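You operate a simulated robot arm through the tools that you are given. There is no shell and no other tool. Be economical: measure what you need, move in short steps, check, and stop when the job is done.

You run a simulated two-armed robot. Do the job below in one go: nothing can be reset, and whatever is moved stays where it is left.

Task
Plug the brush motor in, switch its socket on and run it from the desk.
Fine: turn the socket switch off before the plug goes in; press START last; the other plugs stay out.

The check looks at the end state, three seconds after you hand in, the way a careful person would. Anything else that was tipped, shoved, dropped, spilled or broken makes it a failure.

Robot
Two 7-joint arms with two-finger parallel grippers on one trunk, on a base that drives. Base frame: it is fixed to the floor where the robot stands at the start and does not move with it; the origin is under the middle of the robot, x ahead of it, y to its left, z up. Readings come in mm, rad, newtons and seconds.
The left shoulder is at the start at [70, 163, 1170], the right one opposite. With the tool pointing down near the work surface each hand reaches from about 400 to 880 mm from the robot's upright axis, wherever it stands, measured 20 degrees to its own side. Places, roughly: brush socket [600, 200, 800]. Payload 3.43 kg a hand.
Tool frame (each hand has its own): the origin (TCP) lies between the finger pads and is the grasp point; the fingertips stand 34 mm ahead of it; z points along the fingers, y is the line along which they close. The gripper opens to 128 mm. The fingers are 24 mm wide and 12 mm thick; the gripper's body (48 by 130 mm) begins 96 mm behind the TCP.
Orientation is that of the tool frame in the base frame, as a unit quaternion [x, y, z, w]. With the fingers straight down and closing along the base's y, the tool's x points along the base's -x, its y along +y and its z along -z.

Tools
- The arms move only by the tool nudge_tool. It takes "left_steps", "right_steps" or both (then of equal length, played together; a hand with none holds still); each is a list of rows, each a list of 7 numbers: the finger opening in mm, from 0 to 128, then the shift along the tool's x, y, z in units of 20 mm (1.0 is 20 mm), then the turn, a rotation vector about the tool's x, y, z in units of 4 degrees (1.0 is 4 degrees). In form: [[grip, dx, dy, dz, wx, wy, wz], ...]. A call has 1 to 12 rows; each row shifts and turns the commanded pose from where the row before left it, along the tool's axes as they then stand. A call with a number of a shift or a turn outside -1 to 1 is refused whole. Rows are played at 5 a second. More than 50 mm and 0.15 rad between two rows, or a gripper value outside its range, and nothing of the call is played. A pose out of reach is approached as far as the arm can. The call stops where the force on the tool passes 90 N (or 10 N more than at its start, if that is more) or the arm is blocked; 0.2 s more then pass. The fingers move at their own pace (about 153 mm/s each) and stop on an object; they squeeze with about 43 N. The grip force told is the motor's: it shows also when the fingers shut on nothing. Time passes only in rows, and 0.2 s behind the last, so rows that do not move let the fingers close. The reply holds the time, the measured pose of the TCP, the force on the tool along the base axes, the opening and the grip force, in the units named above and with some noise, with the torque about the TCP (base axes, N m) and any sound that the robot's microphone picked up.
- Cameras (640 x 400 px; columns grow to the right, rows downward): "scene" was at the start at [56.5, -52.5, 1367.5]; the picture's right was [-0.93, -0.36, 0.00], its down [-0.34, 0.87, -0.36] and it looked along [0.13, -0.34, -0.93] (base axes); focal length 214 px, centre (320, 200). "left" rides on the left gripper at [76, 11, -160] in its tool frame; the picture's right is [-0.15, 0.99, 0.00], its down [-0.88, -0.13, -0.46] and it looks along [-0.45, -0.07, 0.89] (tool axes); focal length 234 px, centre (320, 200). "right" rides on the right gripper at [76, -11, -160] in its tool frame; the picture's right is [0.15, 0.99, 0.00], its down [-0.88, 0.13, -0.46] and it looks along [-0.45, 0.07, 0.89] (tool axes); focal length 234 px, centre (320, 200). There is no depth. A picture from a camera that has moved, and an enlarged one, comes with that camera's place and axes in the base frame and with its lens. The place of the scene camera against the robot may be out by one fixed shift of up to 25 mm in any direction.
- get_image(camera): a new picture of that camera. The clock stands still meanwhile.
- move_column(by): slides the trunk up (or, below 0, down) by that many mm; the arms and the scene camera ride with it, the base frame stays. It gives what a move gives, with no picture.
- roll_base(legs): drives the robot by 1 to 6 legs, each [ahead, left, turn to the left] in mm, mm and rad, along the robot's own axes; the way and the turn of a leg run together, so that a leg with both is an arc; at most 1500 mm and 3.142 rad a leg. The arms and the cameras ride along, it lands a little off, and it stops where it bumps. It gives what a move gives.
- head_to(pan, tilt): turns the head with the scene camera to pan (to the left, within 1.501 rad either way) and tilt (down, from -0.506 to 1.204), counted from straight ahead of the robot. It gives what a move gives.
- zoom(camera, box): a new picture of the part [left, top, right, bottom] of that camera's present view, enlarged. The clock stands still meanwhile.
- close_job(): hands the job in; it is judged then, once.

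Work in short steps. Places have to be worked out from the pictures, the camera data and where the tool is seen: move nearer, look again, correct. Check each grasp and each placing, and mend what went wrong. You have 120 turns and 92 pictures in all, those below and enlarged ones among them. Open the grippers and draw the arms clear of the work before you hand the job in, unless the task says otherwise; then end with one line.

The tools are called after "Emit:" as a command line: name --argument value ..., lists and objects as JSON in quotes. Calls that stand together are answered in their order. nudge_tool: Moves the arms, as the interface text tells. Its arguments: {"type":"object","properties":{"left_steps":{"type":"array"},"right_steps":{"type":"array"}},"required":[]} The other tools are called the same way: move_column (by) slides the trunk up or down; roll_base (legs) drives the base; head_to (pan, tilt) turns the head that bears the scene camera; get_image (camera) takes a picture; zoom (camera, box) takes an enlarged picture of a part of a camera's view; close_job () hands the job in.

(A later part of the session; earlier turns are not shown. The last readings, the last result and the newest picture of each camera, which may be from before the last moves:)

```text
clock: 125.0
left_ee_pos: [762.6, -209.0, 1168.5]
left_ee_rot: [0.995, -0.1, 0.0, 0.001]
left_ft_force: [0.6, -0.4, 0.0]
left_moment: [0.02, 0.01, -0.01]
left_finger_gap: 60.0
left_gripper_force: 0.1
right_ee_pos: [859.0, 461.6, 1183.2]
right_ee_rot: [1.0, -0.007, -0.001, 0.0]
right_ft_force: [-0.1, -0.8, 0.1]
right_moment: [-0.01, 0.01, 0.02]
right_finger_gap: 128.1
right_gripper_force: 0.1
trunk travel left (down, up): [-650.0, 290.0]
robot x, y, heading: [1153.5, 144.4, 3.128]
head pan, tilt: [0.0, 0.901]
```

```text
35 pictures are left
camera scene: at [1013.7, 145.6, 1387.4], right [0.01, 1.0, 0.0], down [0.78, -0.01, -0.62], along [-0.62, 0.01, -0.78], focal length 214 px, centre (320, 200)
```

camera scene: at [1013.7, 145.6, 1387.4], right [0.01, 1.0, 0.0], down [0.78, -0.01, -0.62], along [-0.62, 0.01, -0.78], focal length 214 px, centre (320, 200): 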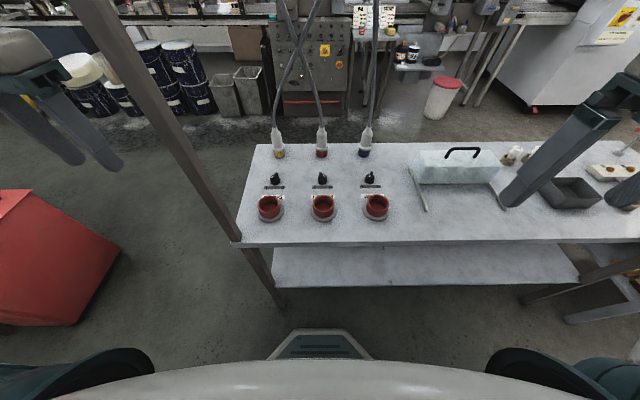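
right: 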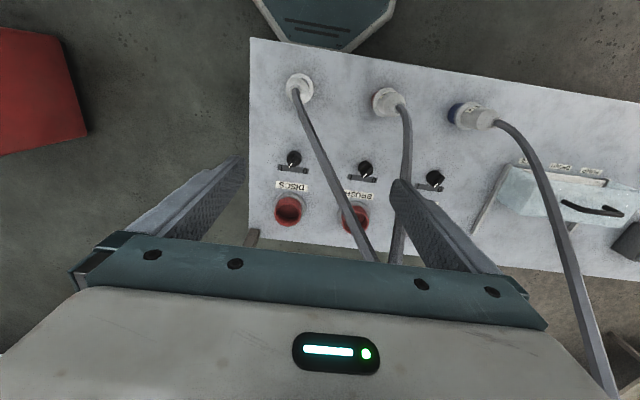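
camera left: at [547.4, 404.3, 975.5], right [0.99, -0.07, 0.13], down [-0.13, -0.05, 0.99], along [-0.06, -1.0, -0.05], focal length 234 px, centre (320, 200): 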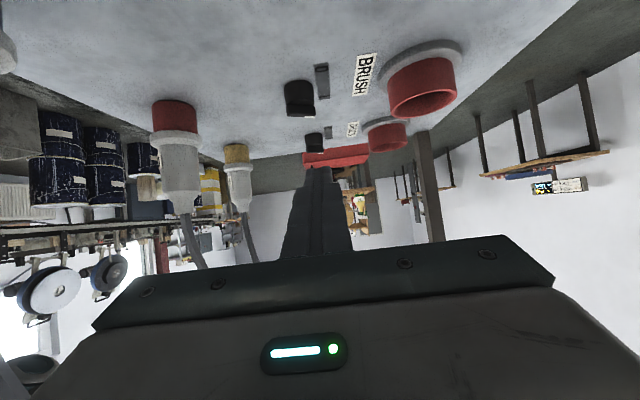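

Bring the right hand (fingers 50 mm open) over the BRUSH knob.

Emit:
nudge_tool --right_steps '[[50, -0.9, 0.9, 0.55, 0, 0, 0], [50, -0.9, 0.9, 0.55, 0, 0, 0], [50, -0.9, 0.9, 0.55, 0, 0, 0], [50, -0.9, 0.9, 0.55, 0, 0, 0], [50, -0.9, 0.9, 0.55, 0, 0, 0], [50, -0.9, 0.9, 0.55, 0, 0, 0], [50, -0.9, 0.9, 0.55, 0, 0, 0], [50, -0.9, 0.9, 0.55, 0, 0, 0], [50, -0.9, 0.9, 0.55, 0, 0, 0], [50, -0.9, 0.9, 0.55, 0, 0, 0], [50, -0.9, 0.9, 0.55, 0, 0, 0], [50, -0.9, 0.9, 0.55, 0, 0, 0]]'

Emit:
nudge_tool --right_steps '[[50, -0.6, 0.9, 0.6, 0, 0, 1], [50, -0.6, 0.9, 0.6, 0, 0, 1], [50, -0.6, 0.9, 0.6, 0, 0, 1], [50, -0.6, 0.9, 0.6, 0, 0, 1], [50, -0.3, 0.9, 0.6, 0, 0, 1], [50, 0, 0, 0, 0, 0, 1], [50, 0, 0, 0, 0, 0, 1], [50, 0, 0, 0, 0, 0, 0.5]]'

Emit:
get_image --camera "right"

```text
clock: 127.6
left_ee_pos: [762.3, -210.9, 1168.4]
left_ee_rot: [0.995, -0.1, 0.0, 0.002]
left_ft_force: [0.1, 0.2, -0.1]
left_moment: [0.01, -0.04, -0.04]
left_finger_gap: 59.9
left_gripper_force: 0.0
right_ee_pos: [638.9, 249.1, 1050.4]
right_ee_rot: [1.0, -0.007, 0.0, 0.0]
right_ft_force: [-0.6, -0.2, -0.3]
right_moment: [-0.01, -0.01, 0.01]
right_finger_gap: 50.2
right_gripper_force: 0.0
trunk travel left (down, up): [-650.0, 290.0]
robot x, y, heading: [1153.3, 147.3, 3.134]
head pan, tilt: [0.0, 0.901]
```

```text
clock: 129.4
left_ee_pos: [762.3, -209.3, 1169.9]
left_ee_rot: [0.995, -0.101, 0.0, 0.001]
left_ft_force: [0.2, -0.5, 0.4]
left_moment: [0.02, 0.0, 0.02]
left_finger_gap: 60.1
left_gripper_force: 0.0
right_ee_pos: [573.5, 168.1, 991.9]
right_ee_rot: [0.964, -0.266, 0.0, 0.002]
right_ft_force: [-0.2, 0.3, 0.5]
right_moment: [-0.07, 0.01, 0.01]
right_finger_gap: 50.2
right_gripper_force: 0.1
trunk travel left (down, up): [-650.0, 290.0]
robot x, y, heading: [1150.8, 144.3, 3.129]
head pan, tilt: [0.0, 0.901]
```

```text
34 pictures are left
camera right: at [644.0, 138.7, 1151.2], right [-0.38, -0.92, 0.0], down [-0.82, 0.34, 0.46], along [-0.42, 0.17, -0.89], focal length 234 px, centre (320, 200)
```

right: 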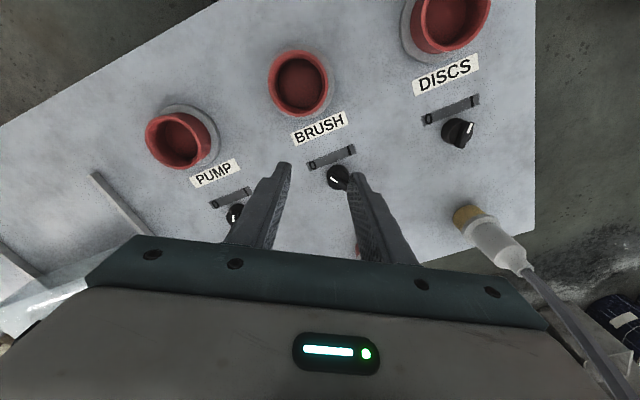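

Zoom to refine knob centre and bar alignment.

Emit:
zoom --camera "right" --box '[270, 130, 400, 220]'

```text
4.44 times, centred on (335, 175) of right
camera zoom: at [644.0, 138.7, 1151.2], right [-0.38, -0.92, 0.0], down [-0.82, 0.34, 0.46], along [-0.42, 0.17, -0.89], focal length 1041 px, centre (253, 311)
```

zoom: 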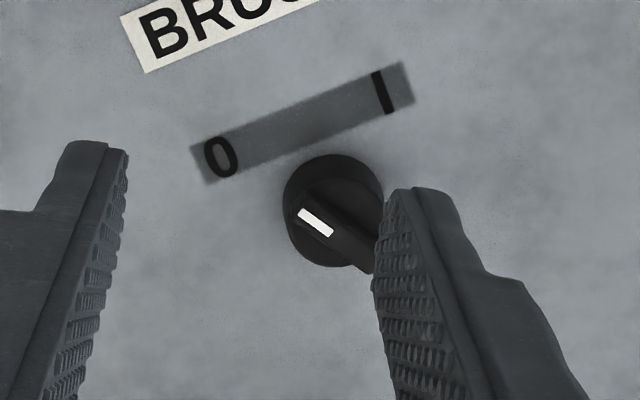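

The BRUSH pointer is now at the 0 side (≈+33°): my last push did turn it. Verify against the DISCS knob.

Emit:
zoom --camera "right" --box '[400, 80, 500, 160]'

```text
5.00 times, centred on (450, 120) of right
camera zoom: at [644.0, 138.7, 1151.2], right [-0.38, -0.92, 0.0], down [-0.82, 0.34, 0.46], along [-0.42, 0.17, -0.89], focal length 1171 px, centre (-330, 600)
```

zoom: 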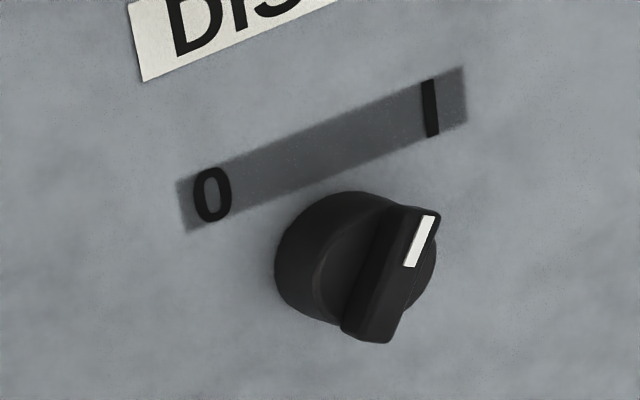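

BRUSH is off, DISCS untouched at I. Now fetch the plug: move the right hand back over (640,330,1050) and re-orient it (yaw 195°, tilt 55°).

Emit:
nudge_tool --right_steps '[[70, -0.15, -0.97, -0.35, 0, 0, 0], [70, -0.15, -0.97, -0.35, 0, 0, 0], [70, -0.15, -0.97, -0.35, 0, 0, 0], [70, -0.15, -0.97, -0.35, 0, 0, 0], [70, -0.15, -0.97, -0.35, 0, 0, 0], [70, -0.15, -0.97, -0.35, 0, 0, 0], [70, -0.15, -0.97, -0.35, 0, 0, 0], [70, -0.15, -0.97, -0.35, 0, 0, 0], [70, -0.15, -0.97, -0.35, 0, 0, 0]]'

Emit:
nudge_tool --right_steps '[[70, 0, 0, 0, 0, 0, -1], [70, 0, 0, 0, 0, 0, -1], [70, 0, 0, 0, 0, 0, -1], [70, 0, 0, 0, 0, 0, -1], [70, 0, 0, 0, 0, 0, -1], [70, 0, 0, 0, 0, 0, -1], [70, 0, 0, 0, 0, 0, -1], [70, 0, 0, 0, 0, 0, -1], [70, 0, 0, 0, 0, 0, -1], [70, 0, 0, 0, 0, 0, -1], [70, 0, 0, 0, 0, 0, -1], [70, 0, 0, 0, 0, 0, -0.5]]'

Emit:
nudge_tool --right_steps '[[70, 0, 0, 0, 0, -1, 0], [70, 0, 0, 0, 0, -1, 0], [70, 0, 0, 0, 0, -1, 0], [70, 0, 0, 0, 0, -1, 0], [70, 0, 0, 0, 0, -1, 0], [70, 0, 0, 0, 0, -1, 0], [70, 0, 0, 0, 0, -1, 0], [70, 0, 0, 0, 0, -1, 0], [70, 0, 0, 0, 0, -1, 0], [70, 0, 0, 0, 0, -1, 0], [70, 0, 0, 0, 0, -1, 0], [70, 0, 0, 0, 0, -1, 0]]'

Emit:
get_image --camera "right"

```text
clock: 131.4
left_ee_pos: [762.8, -208.4, 1168.5]
left_ee_rot: [0.995, -0.1, -0.001, 0.001]
left_ft_force: [0.5, -0.1, 0.2]
left_moment: [-0.04, 0.03, -0.02]
left_finger_gap: 60.0
left_gripper_force: 0.1
right_ee_pos: [639.2, 332.1, 1055.0]
right_ee_rot: [0.964, -0.266, -0.001, 0.0]
right_ft_force: [0.2, 0.0, 0.4]
right_moment: [0.03, 0.04, -0.02]
right_finger_gap: 69.9
right_gripper_force: 0.1
trunk travel left (down, up): [-650.0, 290.0]
robot x, y, heading: [1151.5, 140.4, 3.132]
head pan, tilt: [0.0, 0.901]
```

```text
clock: 134.0
left_ee_pos: [762.8, -208.8, 1168.7]
left_ee_rot: [0.995, -0.1, -0.001, 0.0]
left_ft_force: [-1.0, 0.1, 0.6]
left_moment: [0.01, -0.04, -0.01]
left_finger_gap: 60.1
left_gripper_force: 0.0
right_ee_pos: [638.3, 331.6, 1054.7]
right_ee_rot: [0.991, 0.132, 0.0, 0.0]
right_ft_force: [0.4, 1.0, -0.1]
right_moment: [-0.05, -0.02, -0.02]
right_finger_gap: 69.9
right_gripper_force: 0.0
trunk travel left (down, up): [-650.0, 290.0]
robot x, y, heading: [1154.6, 143.3, 3.129]
head pan, tilt: [0.0, 0.901]
```

```text
clock: 136.6
left_ee_pos: [763.5, -209.3, 1169.0]
left_ee_rot: [0.995, -0.101, 0.001, 0.001]
left_ft_force: [-0.6, 0.6, -0.3]
left_moment: [-0.01, -0.03, 0.01]
left_finger_gap: 59.9
left_gripper_force: 0.1
right_ee_pos: [609.6, 331.6, 1061.4]
right_ee_rot: [0.905, 0.121, -0.404, 0.054]
right_ft_force: [-0.4, 0.5, 0.3]
right_moment: [0.0, 0.02, -0.01]
right_finger_gap: 70.1
right_gripper_force: 0.1
right hand out of reach, approached as far as the arm can: row 10, 11, 12
trunk travel left (down, up): [-650.0, 290.0]
robot x, y, heading: [1150.8, 144.8, 3.13]
head pan, tilt: [0.0, 0.901]
```

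```text
31 pictures are left
camera right: at [770.2, 386.5, 1110.5], right [0.35, -0.93, -0.11], down [-0.21, -0.19, 0.96], along [-0.91, -0.32, -0.26], focal length 234 px, centre (320, 200)
```

right: 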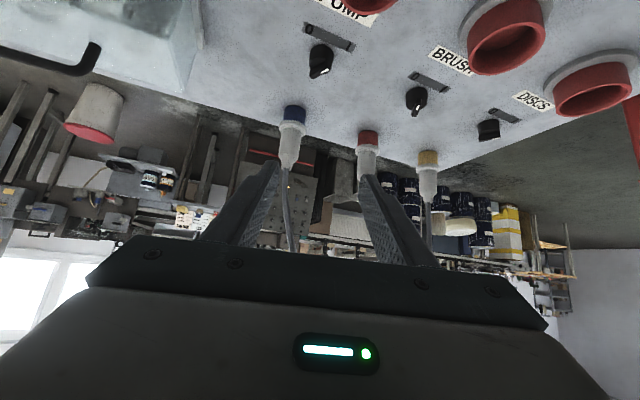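

Plug located at ≈(376,321), body mid z≈908. Approach along the finger axis, stopping ~55 mm short.

Emit:
nudge_tool --right_steps '[[70, -0.17, -0.23, 1, 0, 0, 0], [70, -0.17, -0.23, 1, 0, 0, 0], [70, -0.17, -0.23, 1, 0, 0, 0], [70, -0.17, -0.23, 1, 0, 0, 0], [70, -0.17, -0.23, 1, 0, 0, 0], [70, -0.17, -0.23, 1, 0, 0, 0], [70, -0.17, -0.23, 1, 0, 0, 0], [70, -0.17, -0.23, 1, 0, 0, 0], [70, -0.17, -0.23, 1, 0, 0, 0], [70, -0.17, -0.23, 1, 0, 0, 0], [70, -0.17, -0.23, 1, 0, 0, 0]]'

Emit:
get_image --camera "right"

```text
clock: 139.0
left_ee_pos: [763.2, -210.0, 1168.0]
left_ee_rot: [0.995, -0.101, 0.0, 0.002]
left_ft_force: [0.0, -0.3, 0.5]
left_moment: [-0.02, -0.03, 0.01]
left_finger_gap: 60.0
left_gripper_force: 0.1
right_ee_pos: [413.3, 329.6, 940.9]
right_ee_rot: [0.905, 0.121, -0.403, 0.054]
right_ft_force: [0.2, -0.3, -0.2]
right_moment: [0.01, 0.03, 0.01]
right_finger_gap: 70.0
right_gripper_force: 0.1
trunk travel left (down, up): [-650.0, 290.0]
robot x, y, heading: [1150.8, 142.8, 3.13]
head pan, tilt: [0.0, 0.901]
```

```text
30 pictures are left
camera right: at [574.5, 386.1, 990.7], right [0.35, -0.93, -0.11], down [-0.21, -0.19, 0.96], along [-0.91, -0.32, -0.26], focal length 234 px, centre (320, 200)
```

right: 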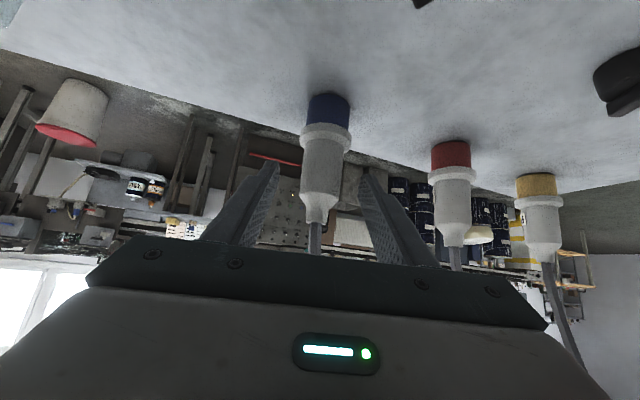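

Well centred. Advance 52 mm and close.

Emit:
nudge_tool --right_steps '[[70, 0.03, 0, 0.87, 0, 0, 0], [70, 0.03, 0, 0.87, 0, 0, 0], [70, 0.03, 0, 0.87, 0, 0, 0], [70, 0, 0, 0, 0, 0, 0], [20, 0, 0, 0, 0, 0, 0], [20, 0, 0, 0, 0, 0, 0], [20, 0, 0, 0, 0, 0, 0], [20, 0, 0, 0, 0, 0, 0]]'

Emit:
get_image --camera "right"

```text
clock: 140.8
left_ee_pos: [762.5, -210.3, 1168.4]
left_ee_rot: [0.995, -0.1, -0.001, 0.0]
left_ft_force: [0.1, 0.1, -1.1]
left_moment: [-0.01, 0.02, -0.01]
left_finger_gap: 60.0
left_gripper_force: 0.1
right_ee_pos: [377.6, 319.9, 906.3]
right_ee_rot: [0.905, 0.121, -0.405, 0.055]
right_ft_force: [-1.9, 0.7, 6.4]
right_moment: [-0.1, 0.2, -0.03]
right_finger_gap: 36.5
right_gripper_force: 43.2
trunk travel left (down, up): [-650.0, 290.0]
robot x, y, heading: [1153.4, 144.3, 3.133]
head pan, tilt: [0.0, 0.901]
```

```text
29 pictures are left
camera right: at [538.7, 375.9, 955.5], right [0.35, -0.93, -0.11], down [-0.2, -0.19, 0.96], along [-0.91, -0.32, -0.26], focal length 234 px, centre (320, 200)
```

right: 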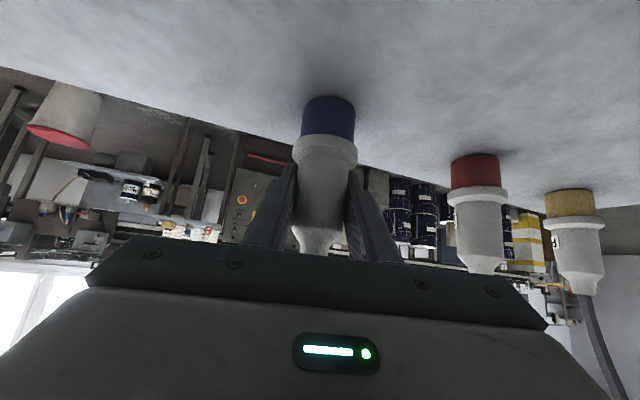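

Grip holds (36.5 mm, 43 N). Lift 100 mm straight up.

Emit:
nudge_tool --right_steps '[[20, -0.744, 0, -0.667, 0, 0, 0], [20, -0.744, 0, -0.667, 0, 0, 0], [20, -0.744, 0, -0.667, 0, 0, 0], [20, -0.744, 0, -0.667, 0, 0, 0], [20, -0.744, 0, -0.667, 0, 0, 0]]'

Emit:
get_image --camera "right"

Emit:
get_image --camera "scene"

```text
clock: 142.0
left_ee_pos: [763.5, -209.1, 1168.6]
left_ee_rot: [0.995, -0.1, -0.001, 0.001]
left_ft_force: [-0.6, 0.1, 0.3]
left_moment: [-0.04, 0.01, 0.02]
left_finger_gap: 59.9
left_gripper_force: 0.1
right_ee_pos: [378.8, 320.8, 1004.5]
right_ee_rot: [0.905, 0.12, -0.404, 0.053]
right_ft_force: [0.0, -0.3, -2.2]
right_moment: [0.0, 0.04, 0.0]
right_finger_gap: 36.3
right_gripper_force: 43.2
trunk travel left (down, up): [-650.0, 290.0]
robot x, y, heading: [1152.7, 148.4, 3.131]
head pan, tilt: [0.0, 0.901]
```

```text
28 pictures are left
camera right: at [539.3, 376.0, 1054.4], right [0.35, -0.93, -0.11], down [-0.21, -0.19, 0.96], along [-0.91, -0.32, -0.26], focal length 234 px, centre (320, 200)
```

right: 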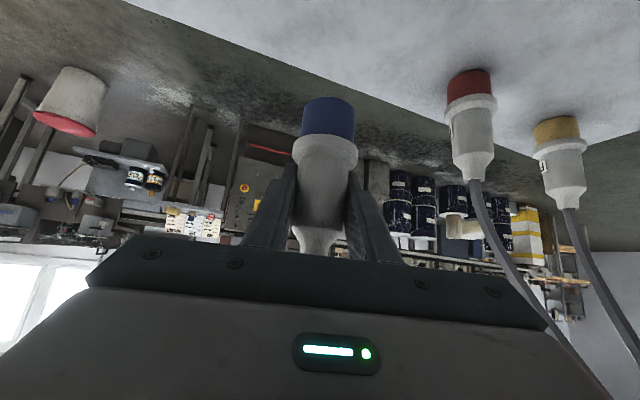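

```text
27 pictures are left
camera scene: at [1013.8, 145.3, 1387.3], right [0.01, 1.0, 0.0], down [0.78, -0.01, -0.62], along [-0.62, 0.01, -0.78], focal length 214 px, centre (320, 200)
```

scene: 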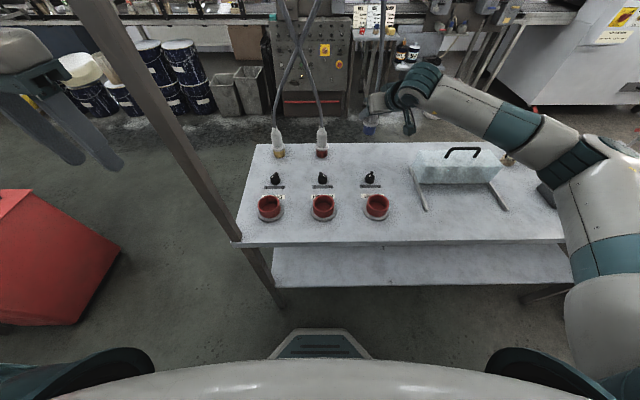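

Plug securely held; from several views the socket rim is at ≈(651,158,878). Back the base 200 mm (carrying the plug over), then shift the arm.

Emit:
roll_base --legs '[[-200, 0, 0]]'

Emit:
get_image --camera "right"

```text
clock: 143.6
left_ee_pos: [962.4, -212.6, 1169.1]
left_ee_rot: [0.995, -0.101, 0.0, 0.001]
left_ft_force: [0.2, 1.5, 1.1]
left_moment: [-0.01, 0.0, 0.02]
left_finger_gap: 59.7
left_gripper_force: 0.1
right_ee_pos: [577.7, 319.6, 1004.2]
right_ee_rot: [0.906, 0.12, -0.403, 0.053]
right_ft_force: [0.5, 0.0, -1.5]
right_moment: [-0.01, 0.03, -0.02]
right_finger_gap: 36.4
right_gripper_force: 43.0
trunk travel left (down, up): [-650.0, 290.0]
robot x, y, heading: [1357.7, 140.5, 3.128]
head pan, tilt: [0.0, 0.901]
```

```text
26 pictures are left
camera right: at [738.6, 374.2, 1054.0], right [0.35, -0.93, -0.11], down [-0.21, -0.19, 0.96], along [-0.91, -0.32, -0.26], focal length 234 px, centre (320, 200)
```

right: 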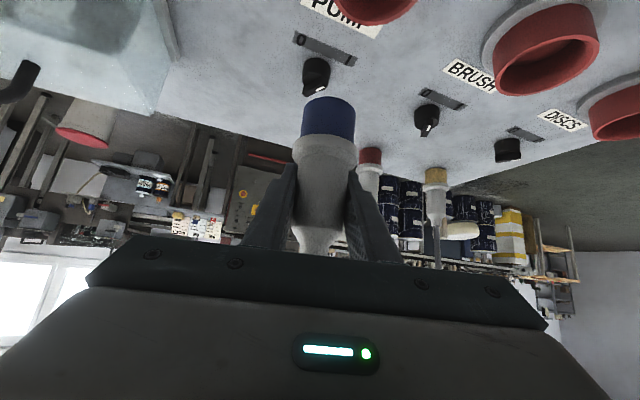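

Socket ≈(653,161). Shift the plug by (+75,−160) above it.

Emit:
nudge_tool --right_steps '[[20, 0.113, 0.967, -0.125, 0, 0, 0], [20, 0.113, 0.967, -0.125, 0, 0, 0], [20, 0.113, 0.967, -0.125, 0, 0, 0], [20, 0.113, 0.967, -0.125, 0, 0, 0], [20, 0.113, 0.967, -0.125, 0, 0, 0], [20, 0.113, 0.967, -0.125, 0, 0, 0], [20, 0.113, 0.967, -0.125, 0, 0, 0], [20, 0.113, 0.967, -0.125, 0, 0, 0], [20, 0.113, 0.967, -0.125, 0, 0, 0]]'

Emit:
get_image --camera "right"

Emit:
zoom --camera "scene" --box '[250, 60, 450, 240]'

```text
clock: 145.6
left_ee_pos: [961.8, -213.0, 1168.9]
left_ee_rot: [0.995, -0.1, 0.0, 0.001]
left_ft_force: [-0.4, 0.3, 0.6]
left_moment: [0.03, 0.03, 0.01]
left_finger_gap: 60.0
left_gripper_force: 0.1
right_ee_pos: [653.9, 158.2, 1004.9]
right_ee_rot: [0.905, 0.12, -0.404, 0.053]
right_ft_force: [0.1, -0.4, -1.4]
right_moment: [0.01, -0.01, 0.03]
right_finger_gap: 36.2
right_gripper_force: 43.1
trunk travel left (down, up): [-650.0, 290.0]
robot x, y, heading: [1350.8, 140.7, 3.126]
head pan, tilt: [0.0, 0.901]
```

```text
25 pictures are left
camera right: at [813.9, 213.3, 1054.5], right [0.35, -0.93, -0.11], down [-0.21, -0.19, 0.96], along [-0.91, -0.32, -0.26], focal length 234 px, centre (320, 200)
```

right: 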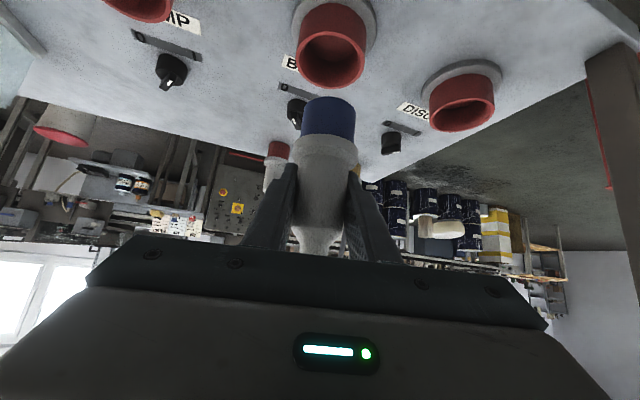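

```text
2.22 times, centred on (350, 150) of scene
camera zoom: at [1213.0, 142.1, 1387.3], right [0.01, 1.0, 0.0], down [0.78, -0.01, -0.62], along [-0.62, 0.01, -0.78], focal length 477 px, centre (253, 311)
```

zoom: 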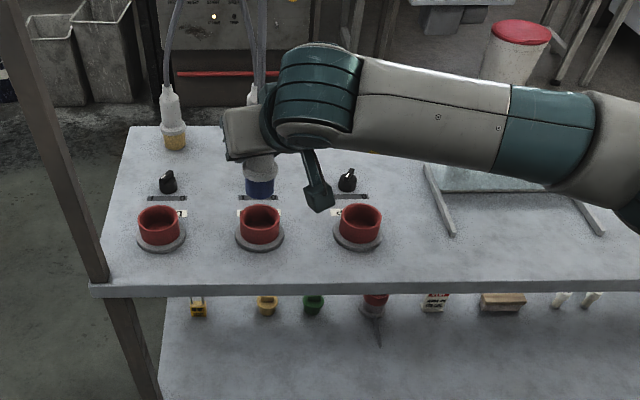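

Zoom on cap and socket for fine alignment.

Emit:
zoom --camera "right" --box '[260, 0, 400, 140]'

```text
2.86 times, centred on (330, 70) of right
camera zoom: at [813.9, 213.3, 1054.5], right [0.35, -0.93, -0.11], down [-0.21, -0.19, 0.96], along [-0.91, -0.32, -0.26], focal length 669 px, centre (291, 571)
```

zoom: 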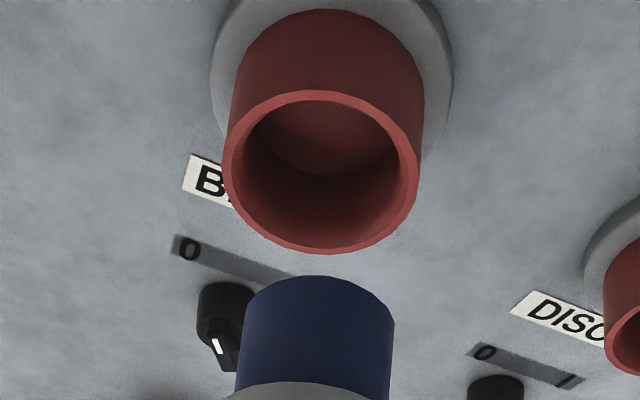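

Cap ≈39 mm, opening ≈48 mm; plug axis about 4 mm too far +x. Correct and descend 45 mm.

Emit:
nudge_tool --right_steps '[[20, 0.515, -0.017, 0.548, 0, 0, 0], [20, 0.515, -0.017, 0.548, 0, 0, 0], [20, 0.515, -0.017, 0.548, 0, 0, 0]]'

Emit:
zoom --camera "right" --box '[260, 0, 400, 140]'

```text
clock: 146.4
left_ee_pos: [961.3, -211.2, 1168.4]
left_ee_rot: [0.995, -0.101, 0.0, 0.0]
left_ft_force: [-0.7, 0.1, -0.1]
left_moment: [0.04, -0.03, 0.0]
left_finger_gap: 59.9
left_gripper_force: 0.2
right_ee_pos: [648.3, 159.1, 957.8]
right_ee_rot: [0.906, 0.12, -0.403, 0.053]
right_ft_force: [-0.2, 0.2, -2.1]
right_moment: [-0.01, 0.01, 0.02]
right_finger_gap: 36.4
right_gripper_force: 42.5
trunk travel left (down, up): [-650.0, 290.0]
robot x, y, heading: [1353.0, 141.7, 3.125]
head pan, tilt: [0.0, 0.901]
```

```text
2.86 times, centred on (330, 70) of right
camera zoom: at [809.7, 214.3, 1008.0], right [0.35, -0.93, -0.11], down [-0.21, -0.19, 0.96], along [-0.91, -0.32, -0.26], focal length 669 px, centre (291, 571)
```

zoom: 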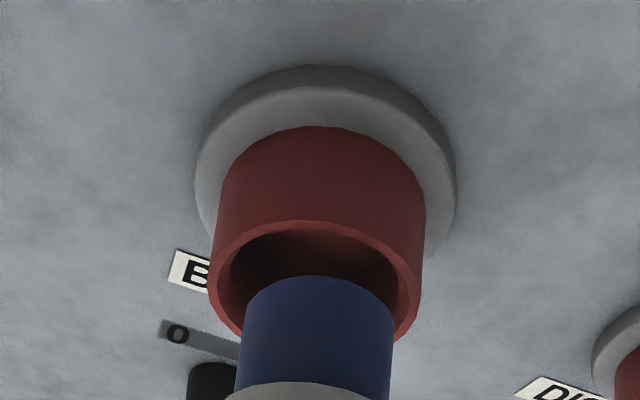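

Laterally aligned; shift 2 mm further −x and descend 24 mm, watching force.

Emit:
nudge_tool --right_steps '[[20, 0.26, -0.01, 0.3, 0, 0, 0], [20, 0.26, -0.01, 0.3, 0, 0, 0], [20, 0.298, 0, 0.267, 0, 0, 0]]'

Emit:
zoom --camera "right" --box '[260, 0, 400, 140]'

```text
clock: 147.2
left_ee_pos: [962.7, -211.6, 1169.8]
left_ee_rot: [0.995, -0.101, -0.001, 0.001]
left_ft_force: [0.6, -0.4, 0.8]
left_moment: [0.02, 0.02, 0.0]
left_finger_gap: 59.8
left_gripper_force: 0.1
right_ee_pos: [643.6, 159.3, 939.8]
right_ee_rot: [0.904, 0.119, -0.408, 0.054]
right_ft_force: [-15.4, 1.9, 20.4]
right_moment: [0.11, 0.38, 0.04]
right_finger_gap: 36.3
right_gripper_force: 43.1
trunk travel left (down, up): [-650.0, 290.0]
robot x, y, heading: [1354.7, 140.7, 3.128]
head pan, tilt: [0.0, 0.901]
```

```text
2.86 times, centred on (330, 70) of right
camera zoom: at [805.9, 214.3, 988.5], right [0.35, -0.93, -0.11], down [-0.2, -0.19, 0.96], along [-0.92, -0.31, -0.25], focal length 669 px, centre (291, 571)
```

zoom: 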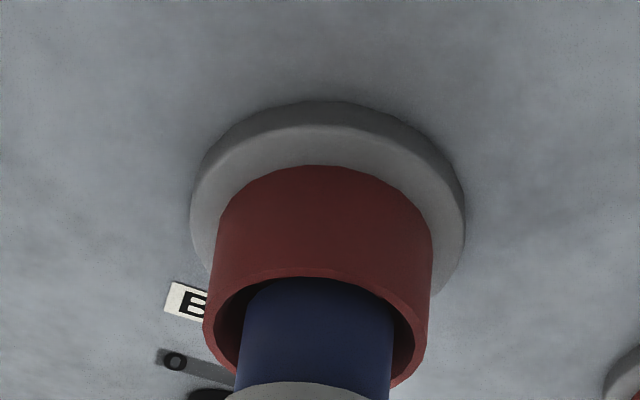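

The cap touches the near (+x) rim (push −x 15 N). Lift 5 mm, go 5 mm −x, descend again.

Emit:
nudge_tool --right_steps '[[20, -0.25, 0, -0.22, 0, 0, 0], [20, -0.16, -0.066, 0.18, 0, 0, 0], [20, 0.26, 0, 0.233, 0, 0, 0], [20, 0.26, 0, 0.233, 0, 0, 0]]'

Emit:
zoom --camera "right" --box '[260, 0, 400, 140]'

```text
clock: 148.2
left_ee_pos: [963.3, -212.8, 1167.6]
left_ee_rot: [0.995, -0.1, 0.0, 0.002]
left_ft_force: [-0.8, 0.0, 0.3]
left_moment: [-0.01, -0.03, -0.01]
left_finger_gap: 60.1
left_gripper_force: 0.2
right_ee_pos: [642.9, 159.0, 926.3]
right_ee_rot: [0.906, 0.121, -0.402, 0.053]
right_ft_force: [-0.4, 1.1, -1.2]
right_moment: [0.04, 0.08, 0.01]
right_finger_gap: 36.5
right_gripper_force: 43.3
trunk travel left (down, up): [-650.0, 290.0]
robot x, y, heading: [1354.6, 141.8, 3.128]
head pan, tilt: [0.0, 0.901]
```

```text
2.86 times, centred on (330, 70) of right
camera zoom: at [803.8, 214.1, 975.9], right [0.35, -0.93, -0.11], down [-0.21, -0.19, 0.96], along [-0.91, -0.32, -0.26], focal length 669 px, centre (291, 571)
```

zoom: 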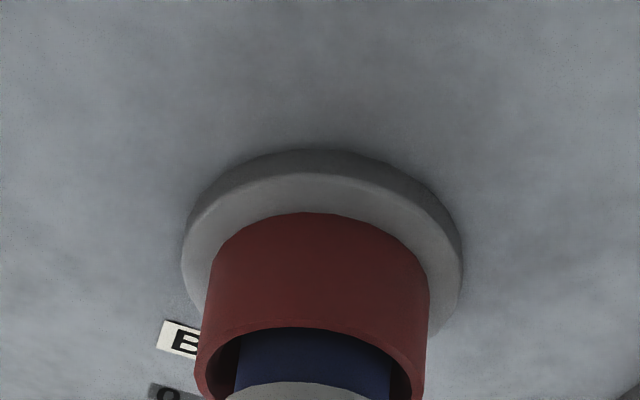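

The cap is inside the socket without side force. Press down in small steps until seated.

Emit:
nudge_tool --right_steps '[[20, 0.149, 0, 0.133, 0, 0, 0], [20, 0.149, 0, 0.133, 0, 0, 0], [20, 0.149, 0, 0.133, 0, 0, 0], [20, 0.149, 0, 0.133, 0, 0, 0], [20, 0.149, 0, 0.133, 0, 0, 0]]'

Emit:
zoom --camera "right" --box '[240, 40, 420, 260]'

```text
clock: 149.4
left_ee_pos: [965.6, -211.5, 1171.8]
left_ee_rot: [0.995, -0.102, -0.001, 0.0]
left_ft_force: [-0.8, 0.5, -0.6]
left_moment: [0.01, 0.02, -0.02]
left_finger_gap: 60.1
left_gripper_force: 0.1
right_ee_pos: [641.6, 158.6, 916.5]
right_ee_rot: [0.903, 0.119, -0.41, 0.054]
right_ft_force: [-0.1, 1.9, 37.3]
right_moment: [0.31, -0.68, -0.14]
right_finger_gap: 36.5
right_gripper_force: 42.8
trunk travel left (down, up): [-650.0, 290.0]
robot x, y, heading: [1354.0, 141.7, 3.124]
head pan, tilt: [0.0, 0.901]
```

```text
1.82 times, centred on (330, 150) of right
camera zoom: at [804.3, 213.8, 963.5], right [0.35, -0.93, -0.11], down [-0.2, -0.19, 0.96], along [-0.92, -0.32, -0.25], focal length 426 px, centre (302, 291)
```

zoom: 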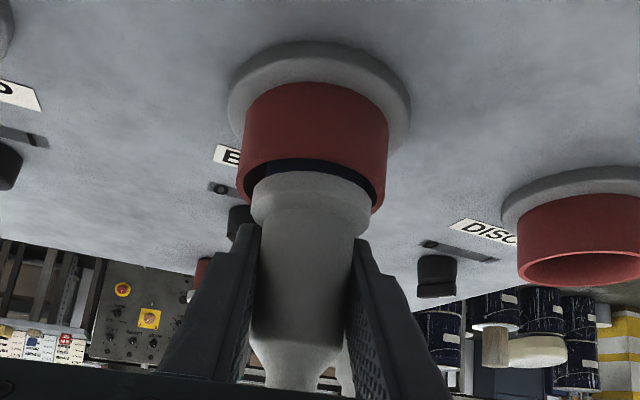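

37 N and not quite flush yet; press harder.

Emit:
nudge_tool --right_steps '[[20, 0.149, 0, 0.133, 0, 0, 0], [20, 0.149, 0, 0.133, 0, 0, 0], [20, 0.149, 0, 0.133, 0, 0, 0], [20, 0.149, 0, 0.133, 0, 0, 0]]'

Emit:
zoom --camera "right" --box '[240, 40, 420, 260]'

```text
clock: 150.4
left_ee_pos: [969.7, -211.4, 1171.5]
left_ee_rot: [0.995, -0.101, -0.003, 0.001]
left_ft_force: [-0.9, 0.4, 0.0]
left_moment: [-0.03, 0.01, 0.01]
left_finger_gap: 60.3
left_gripper_force: 0.0
right_ee_pos: [640.6, 158.1, 912.2]
right_ee_rot: [0.898, 0.119, -0.42, 0.056]
right_ft_force: [-4.9, 4.1, 73.9]
right_moment: [0.39, 0.61, -0.03]
right_finger_gap: 36.8
right_gripper_force: 43.1
trunk travel left (down, up): [-650.0, 290.0]
robot x, y, heading: [1353.6, 138.6, 3.129]
head pan, tilt: [0.0, 0.901]
```

```text
1.82 times, centred on (330, 150) of right
camera zoom: at [803.1, 213.3, 955.9], right [0.35, -0.93, -0.11], down [-0.17, -0.18, 0.97], along [-0.92, -0.32, -0.22], focal length 426 px, centre (302, 291)
```

zoom: 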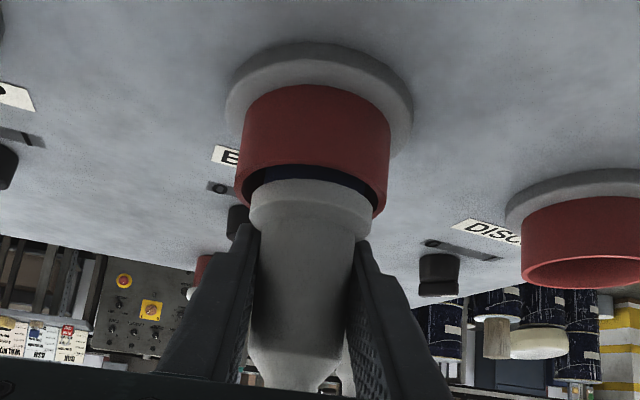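

The socket floor is at z≈848 and the cap bottom ≈850, so it is bottomed. Relax the push, then open the fingers.

Emit:
nudge_tool --right_steps '[[20, -0.149, 0, -0.133, 0, 0, 0], [20, -0.149, 0, -0.133, 0, 0, 0], [20, -0.149, 0, -0.133, 0, 0, 0], [20, 0, 0, 0, 0, 0, 0]]'

```text
clock: 151.4
left_ee_pos: [965.0, -212.6, 1169.8]
left_ee_rot: [0.995, -0.1, -0.002, 0.0]
left_ft_force: [0.1, 0.0, 0.5]
left_moment: [0.04, 0.02, -0.01]
left_finger_gap: 59.9
left_gripper_force: 0.1
right_ee_pos: [638.8, 157.0, 914.0]
right_ee_rot: [0.902, 0.12, -0.411, 0.055]
right_ft_force: [-17.9, -3.5, 38.3]
right_moment: [-0.14, 1.42, 0.03]
right_finger_gap: 36.9
right_gripper_force: 42.7
trunk travel left (down, up): [-650.0, 290.0]
robot x, y, heading: [1354.6, 142.5, 3.13]
head pan, tilt: [0.0, 0.901]
```

Still 38 N; relax a bit more and open.

Emit:
nudge_tool --right_steps '[[20, -0.149, 0, -0.133, 0, 0, 0], [20, -0.149, 0, -0.133, 0, 0, 0], [20, 0, 0, 0, 0, 0, 0], [60, 0, 0, 0, 0, 0, 0], [60, 0, 0, 0, 0, 0, 0]]'

Emit:
get_image --camera "right"

```text
clock: 152.6
left_ee_pos: [961.4, -211.6, 1168.8]
left_ee_rot: [0.995, -0.101, 0.0, 0.001]
left_ft_force: [-0.7, -0.3, 0.8]
left_moment: [-0.01, 0.01, -0.01]
left_finger_gap: 59.8
left_gripper_force: 0.1
right_ee_pos: [642.1, 159.5, 911.3]
right_ee_rot: [0.906, 0.121, -0.402, 0.054]
right_ft_force: [0.0, -1.4, 1.5]
right_moment: [0.02, 0.01, 0.04]
right_finger_gap: 60.0
right_gripper_force: 0.1
trunk travel left (down, up): [-650.0, 290.0]
robot x, y, heading: [1353.8, 141.9, 3.131]
head pan, tilt: [0.0, 0.901]
```

```text
17 pictures are left
camera right: at [803.5, 214.4, 960.6], right [0.35, -0.93, -0.11], down [-0.21, -0.19, 0.96], along [-0.91, -0.32, -0.26], focal length 234 px, centre (320, 200)
```

right: 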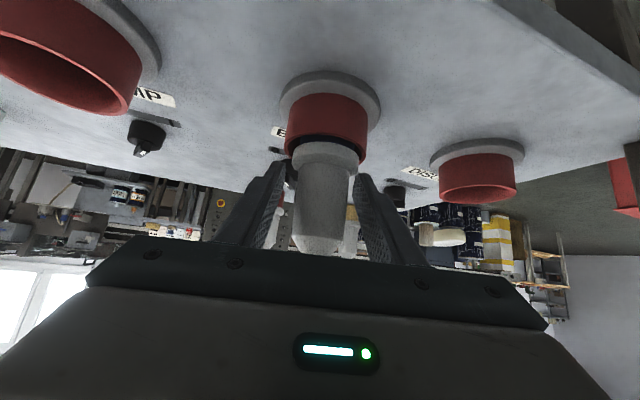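

Released; withdraw along the finger axis and inspect.

Emit:
nudge_tool --right_steps '[[66, 0, 0, -1, 0, 0, 0], [66, 0, 0, -1, 0, 0, 0], [66, 0, 0, -1, 0, 0, 0], [66, 0, 0, -1, 0, 0, 0], [66, 0, 0, -1, 0, 0, 0]]'

Emit:
zoom --camera "right" --box '[250, 80, 400, 220]'

```text
clock: 153.8
left_ee_pos: [962.0, -210.5, 1167.6]
left_ee_rot: [0.995, -0.101, -0.001, 0.0]
left_ft_force: [0.8, 0.4, -0.7]
left_moment: [-0.01, 0.01, 0.0]
left_finger_gap: 60.0
left_gripper_force: 0.0
right_ee_pos: [714.0, 178.5, 978.7]
right_ee_rot: [0.905, 0.121, -0.405, 0.054]
right_ft_force: [-0.2, 0.0, 0.0]
right_moment: [0.01, 0.03, -0.01]
right_finger_gap: 65.9
right_gripper_force: 0.0
trunk travel left (down, up): [-650.0, 290.0]
robot x, y, heading: [1353.4, 139.0, 3.124]
head pan, tilt: [0.0, 0.901]
```

```text
2.86 times, centred on (325, 150) of right
camera zoom: at [875.3, 234.4, 1028.4], right [0.35, -0.93, -0.11], down [-0.21, -0.19, 0.96], along [-0.91, -0.32, -0.26], focal length 669 px, centre (306, 343)
```

zoom: 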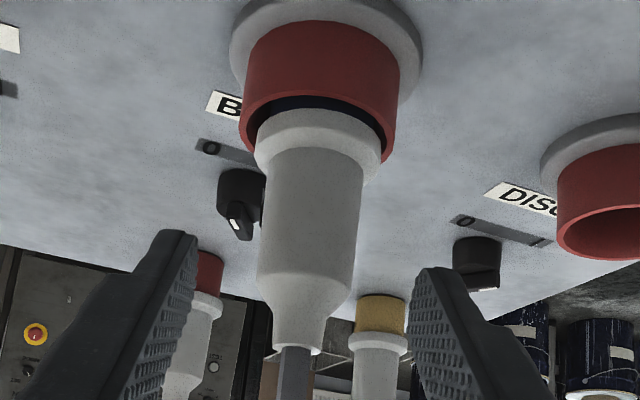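

The plug is concentric and down on the rim. Next, switch on: withdraw further, swing the hand to +y and upright, then advance the base again.

Emit:
nudge_tool --right_steps '[[50, 0, 0, -1, 0, 0, 0], [50, 0.3, 0, -1, 0, 0, 0], [50, 0.3, 0, -1, 0, 0, 0], [50, -0.073, -1, -0.2, 0, 0, 0], [50, -0.073, -1, -0.2, 0, 0, 0], [50, -0.073, -1, -0.2, 0, 0, 0], [50, -0.073, -1, -0.2, 0, 0, 0], [50, -0.073, -1, -0.2, 0, 0, 0], [50, -0.073, -1, -0.2, 0, 0, 0], [50, -0.073, -1, -0.2, 0, 0, 0], [50, -0.073, -1, -0.2, 0, 0, 0], [50, -0.073, -1, -0.2, 0, 0, 0]]'

Emit:
nudge_tool --right_steps '[[50, 0, 0, 0, 0, 1, 0], [50, 0, 0, 0, 0, 1, 0], [50, 0, 0, 0, 0, 1, 0], [50, 0, 0, 0, 0, 1, 0], [50, 0, 0, 0, 0, 1, 0], [50, 0, 0, 0, 0, 1, 0], [50, 0, 0, 0, 0, 1, 0], [50, 0, 0, 0, 0, 1, 0], [50, 0, 0, 0, 0, 1, 0], [50, 0, 0, 0, 0, 1, 0], [50, 0, 0, 0, 0, 1, 0], [50, 0, 0, 0, 0, 1, 0]]'

```text
clock: 156.4
left_ee_pos: [962.2, -211.4, 1169.9]
left_ee_rot: [0.995, -0.1, 0.0, 0.0]
left_ft_force: [-0.2, -0.9, 0.1]
left_moment: [-0.04, 0.03, -0.05]
left_finger_gap: 59.7
left_gripper_force: 0.0
right_ee_pos: [734.9, 372.1, 1045.3]
right_ee_rot: [0.905, 0.12, -0.404, 0.054]
right_ft_force: [0.5, 0.5, 1.7]
right_moment: [-0.01, -0.02, -0.03]
right_finger_gap: 49.8
right_gripper_force: 0.0
trunk travel left (down, up): [-650.0, 290.0]
robot x, y, heading: [1354.7, 140.9, 3.128]
head pan, tilt: [0.0, 0.901]
```

```text
clock: 159.0
left_ee_pos: [962.2, -211.1, 1169.7]
left_ee_rot: [0.995, -0.102, 0.0, 0.001]
left_ft_force: [0.7, 0.3, -0.3]
left_moment: [-0.03, -0.01, -0.02]
left_finger_gap: 60.1
left_gripper_force: 0.2
right_ee_pos: [733.9, 369.9, 1044.4]
right_ee_rot: [0.991, 0.132, 0.001, 0.0]
right_ft_force: [-0.4, 0.1, -0.2]
right_moment: [0.02, -0.01, 0.0]
right_finger_gap: 50.2
right_gripper_force: 0.0
trunk travel left (down, up): [-650.0, 290.0]
robot x, y, heading: [1354.2, 141.2, 3.126]
head pan, tilt: [0.0, 0.901]
```

Advance the base 200 mm, then bring the hand over the BRUSH knob with yaw 210°.

Emit:
roll_base --legs '[[200, 0, 0]]'

Emit:
nudge_tool --right_steps '[[50, 0, 0, 0, 0, 0, -1], [50, 0, 0, 0, 0, 0, -1], [50, 0, 0, 0, 0, 0, -1], [50, 0, 0, 0, 0, 0, -0.75], [50, -0.53, 0.92, 0.35, 0, 0, 0], [50, -0.53, 0.92, 0.35, 0, 0, 0], [50, -0.53, 0.92, 0.35, 0, 0, 0], [50, -0.53, 0.92, 0.35, 0, 0, 0], [50, -0.53, 0.92, 0.35, 0, 0, 0], [50, -0.53, 0.92, 0.35, 0, 0, 0], [50, -0.53, 0.92, 0.35, 0, 0, 0]]'

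Emit:
get_image --camera "right"

```text
clock: 160.6
left_ee_pos: [764.5, -209.1, 1169.3]
left_ee_rot: [0.995, -0.101, -0.001, 0.001]
left_ft_force: [-0.6, 1.2, 0.7]
left_moment: [0.01, -0.02, 0.01]
left_finger_gap: 60.3
left_gripper_force: 0.1
right_ee_pos: [535.6, 373.8, 1044.9]
right_ee_rot: [0.991, 0.132, 0.0, 0.001]
right_ft_force: [0.3, 0.3, 0.2]
right_moment: [0.02, -0.01, 0.01]
right_finger_gap: 49.9
right_gripper_force: 0.0
trunk travel left (down, up): [-650.0, 290.0]
robot x, y, heading: [1155.4, 143.5, 3.129]
head pan, tilt: [0.0, 0.901]
```

```text
clock: 163.0
left_ee_pos: [762.9, -209.5, 1169.9]
left_ee_rot: [0.995, -0.101, 0.0, 0.0]
left_ft_force: [0.1, 0.0, 0.7]
left_moment: [-0.01, -0.02, 0.0]
left_finger_gap: 60.0
left_gripper_force: 0.0
right_ee_pos: [536.0, 224.6, 993.4]
right_ee_rot: [0.966, 0.26, 0.0, 0.0]
right_ft_force: [0.2, 0.3, 0.4]
right_moment: [0.01, 0.03, 0.01]
right_finger_gap: 50.0
right_gripper_force: 0.1
trunk travel left (down, up): [-650.0, 290.0]
robot x, y, heading: [1154.1, 147.3, 3.129]
head pan, tilt: [0.0, 0.901]
```

```text
15 pictures are left
camera right: at [597.2, 272.1, 1153.8], right [0.62, -0.78, 0.0], down [-0.7, -0.55, 0.46], along [-0.36, -0.28, -0.89], focal length 234 px, centre (320, 200)
```

right: 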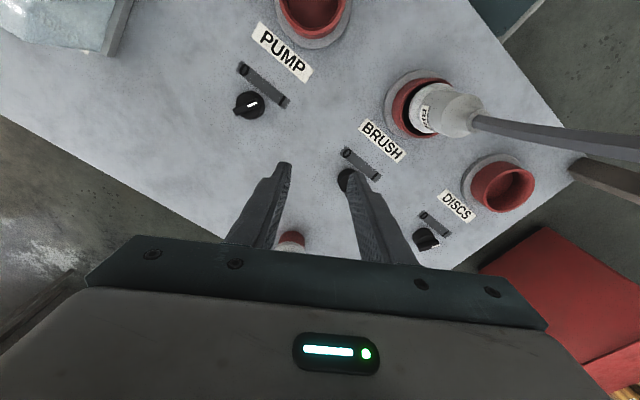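

Shift over the knob centre (529,160) and lower to TCP 930, then look.

Emit:
nudge_tool --right_steps '[[50, -0.64, 0.88, 0.2, 0, 0, 0], [50, -0.64, 0.88, 0.5, 0, 0, 0], [50, -0.64, 0.88, 0.8, 0, 0, 0], [50, 0, 0, 0.85, 0, 0, 0], [50, 0, 0, 0.85, 0, 0, 0]]'

Emit:
zoom --camera "right" --box '[230, 110, 430, 260]'

```text
clock: 164.2
left_ee_pos: [763.6, -209.2, 1167.8]
left_ee_rot: [0.995, -0.101, 0.0, 0.001]
left_ft_force: [0.6, 0.8, 0.5]
left_moment: [0.0, -0.01, 0.0]
left_finger_gap: 59.9
left_gripper_force: 0.0
right_ee_pos: [529.3, 159.8, 930.8]
right_ee_rot: [0.966, 0.26, 0.0, 0.002]
right_ft_force: [0.2, 0.3, 0.5]
right_moment: [0.01, 0.04, 0.01]
right_finger_gap: 49.9
right_gripper_force: 0.1
trunk travel left (down, up): [-650.0, 290.0]
robot x, y, heading: [1153.2, 146.3, 3.127]
head pan, tilt: [0.0, 0.901]
```

```text
2.67 times, centred on (330, 185) of right
camera zoom: at [590.1, 207.9, 1089.5], right [0.62, -0.78, 0.0], down [-0.7, -0.55, 0.46], along [-0.36, -0.29, -0.89], focal length 624 px, centre (293, 240)
```

zoom: 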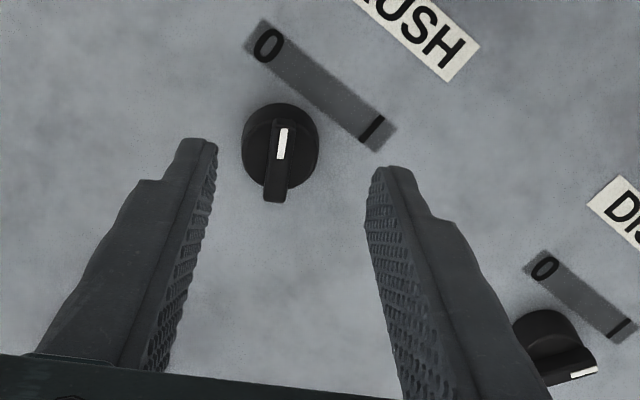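

The bar lines up with the fingers; correct 4.5 mm sideways and 4 mm forward, lower so the tips are at z≈860, then close on the bar.

Emit:
nudge_tool --right_steps '[[40, -0.2, -0.22, 0.5, 0, 0, 0], [40, 0, 0, 0.7, 0, 0, 0], [40, 0, 0, 0.65, 0, 0, 0], [0, 0, 0, 0, 0, 0, 0], [0, 0, 0, 0, 0, 0, 0], [0, 0, 0, 0, 0, 0, 0]]'

Emit:
zoom --camera "right" --box '[230, 110, 430, 260]'

```text
clock: 165.6
left_ee_pos: [762.9, -209.2, 1170.1]
left_ee_rot: [0.995, -0.101, 0.0, 0.0]
left_ft_force: [-0.2, -0.2, -0.1]
left_moment: [-0.01, -0.03, 0.0]
left_finger_gap: 59.9
left_gripper_force: 0.1
right_ee_pos: [523.8, 161.8, 894.1]
right_ee_rot: [0.966, 0.259, -0.001, 0.0]
right_ft_force: [-2.3, 0.2, 8.5]
right_moment: [0.08, -0.06, 0.02]
right_finger_gap: 9.0
right_gripper_force: 42.5
trunk travel left (down, up): [-650.0, 290.0]
robot x, y, heading: [1153.4, 145.5, 3.127]
head pan, tilt: [0.0, 0.901]
```

```text
2.67 times, centred on (330, 185) of right
camera zoom: at [584.9, 209.8, 1053.3], right [0.62, -0.78, 0.0], down [-0.7, -0.55, 0.46], along [-0.36, -0.28, -0.89], focal length 624 px, centre (293, 240)
```

zoom: 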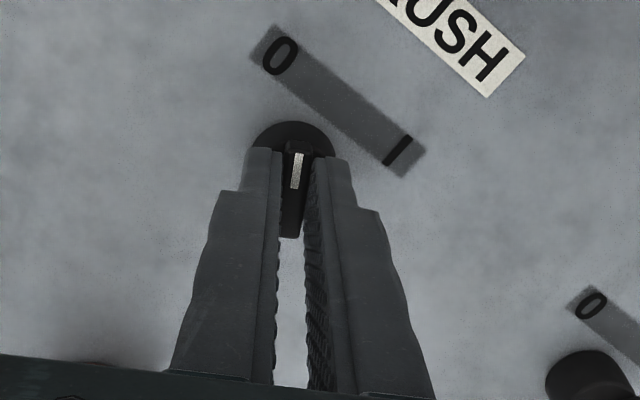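

Gripped (9 mm). Twist clockwise 60°.

Emit:
nudge_tool --right_steps '[[0, 0, 0, 0, 0, 0, 1], [0, 0, 0, 0, 0, 0, 1], [0, 0, 0, 0, 0, 0, 1], [0, 0, 0, 0, 0, 0, 1], [0, 0, 0, 0, 0, 0, 1], [0, 0, 0, 0, 0, 0, 1], [0, 0, 0, 0, 0, 0, 1], [0, 0, 0, 0, 0, 0, 1], [0, 0, 0, 0, 0, 0, 1], [0, 0, 0, 0, 0, 0, 1], [0, 0, 0, 0, 0, 0, 1], [0, 0, 0, 0, 0, 0, 1]]'

Emit:
nudge_tool --right_steps '[[0, 0, 0, 0, 0, 0, 1], [0, 0, 0, 0, 0, 0, 1], [0, 0, 0, 0, 0, 0, 1], [0, 0, 0, 0, 0, 0, 0.5]]'

```text
clock: 168.2
left_ee_pos: [765.4, -209.6, 1168.3]
left_ee_rot: [0.995, -0.102, -0.001, -0.001]
left_ft_force: [-0.5, 0.3, -0.8]
left_moment: [-0.01, 0.01, 0.0]
left_finger_gap: 60.2
left_gripper_force: 0.1
right_ee_pos: [524.0, 161.9, 894.1]
right_ee_rot: [0.988, -0.156, 0.0, 0.0]
right_ft_force: [-1.7, -9.6, 0.3]
right_moment: [-0.03, 0.71, 0.02]
right_finger_gap: 8.9
right_gripper_force: 43.0
trunk travel left (down, up): [-650.0, 290.0]
robot x, y, heading: [1154.7, 145.0, 3.124]
head pan, tilt: [0.0, 0.901]
```

```text
clock: 169.2
left_ee_pos: [763.6, -211.5, 1168.9]
left_ee_rot: [0.995, -0.101, -0.001, 0.0]
left_ft_force: [0.6, -0.1, -0.7]
left_moment: [-0.02, 0.0, 0.02]
left_finger_gap: 60.0
left_gripper_force: 0.0
right_ee_pos: [523.7, 160.7, 894.0]
right_ee_rot: [0.962, -0.274, 0.0, -0.001]
right_ft_force: [-3.6, -12.8, 3.2]
right_moment: [-0.51, -0.21, 1.14]
right_finger_gap: 8.6
right_gripper_force: 42.7
trunk travel left (down, up): [-650.0, 290.0]
robot x, y, heading: [1153.5, 143.9, 3.127]
head pan, tilt: [0.0, 0.901]
```

It reached the end stop (1.1 N m). Open, lift and check.

Emit:
nudge_tool --right_steps '[[40, 0, 0, 0, 0, 0, 0], [40, 0, 0, 0, 0, 0, 0], [40, 0, 0, -1, 0, 0, 0], [40, 0, 0, -1, 0, 0, 0], [40, 0, 0, -1, 0, 0, 0], [50, 0, 0, -1, 0, 0, 0]]'

Emit:
get_image --camera "right"

```text
clock: 170.6
left_ee_pos: [764.0, -209.1, 1168.6]
left_ee_rot: [0.995, -0.102, -0.001, 0.001]
left_ft_force: [-0.8, -0.2, -0.6]
left_moment: [0.0, 0.03, -0.01]
left_finger_gap: 60.0
left_gripper_force: 0.1
right_ee_pos: [523.7, 161.8, 975.4]
right_ee_rot: [0.962, -0.275, 0.0, -0.001]
right_ft_force: [-0.5, 0.2, 0.6]
right_moment: [0.01, -0.01, -0.03]
right_finger_gap: 50.0
right_gripper_force: 0.0
trunk travel left (down, up): [-650.0, 290.0]
robot x, y, heading: [1153.3, 140.8, 3.133]
head pan, tilt: [0.0, 0.901]
```

```text
12 pictures are left
camera right: at [595.5, 131.6, 1133.8], right [-0.4, -0.92, 0.0], down [-0.82, 0.35, 0.46], along [-0.42, 0.18, -0.89], focal length 234 px, centre (320, 200)
```

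right: 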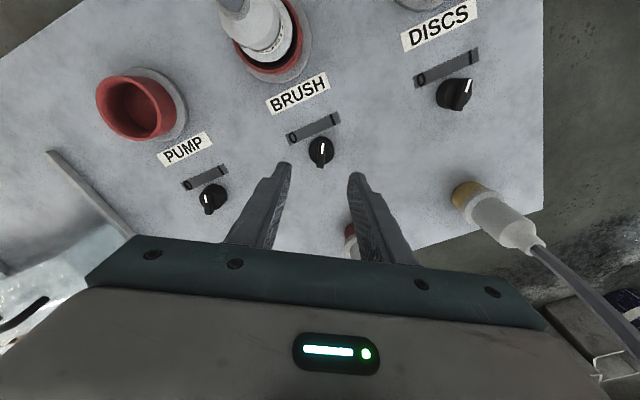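

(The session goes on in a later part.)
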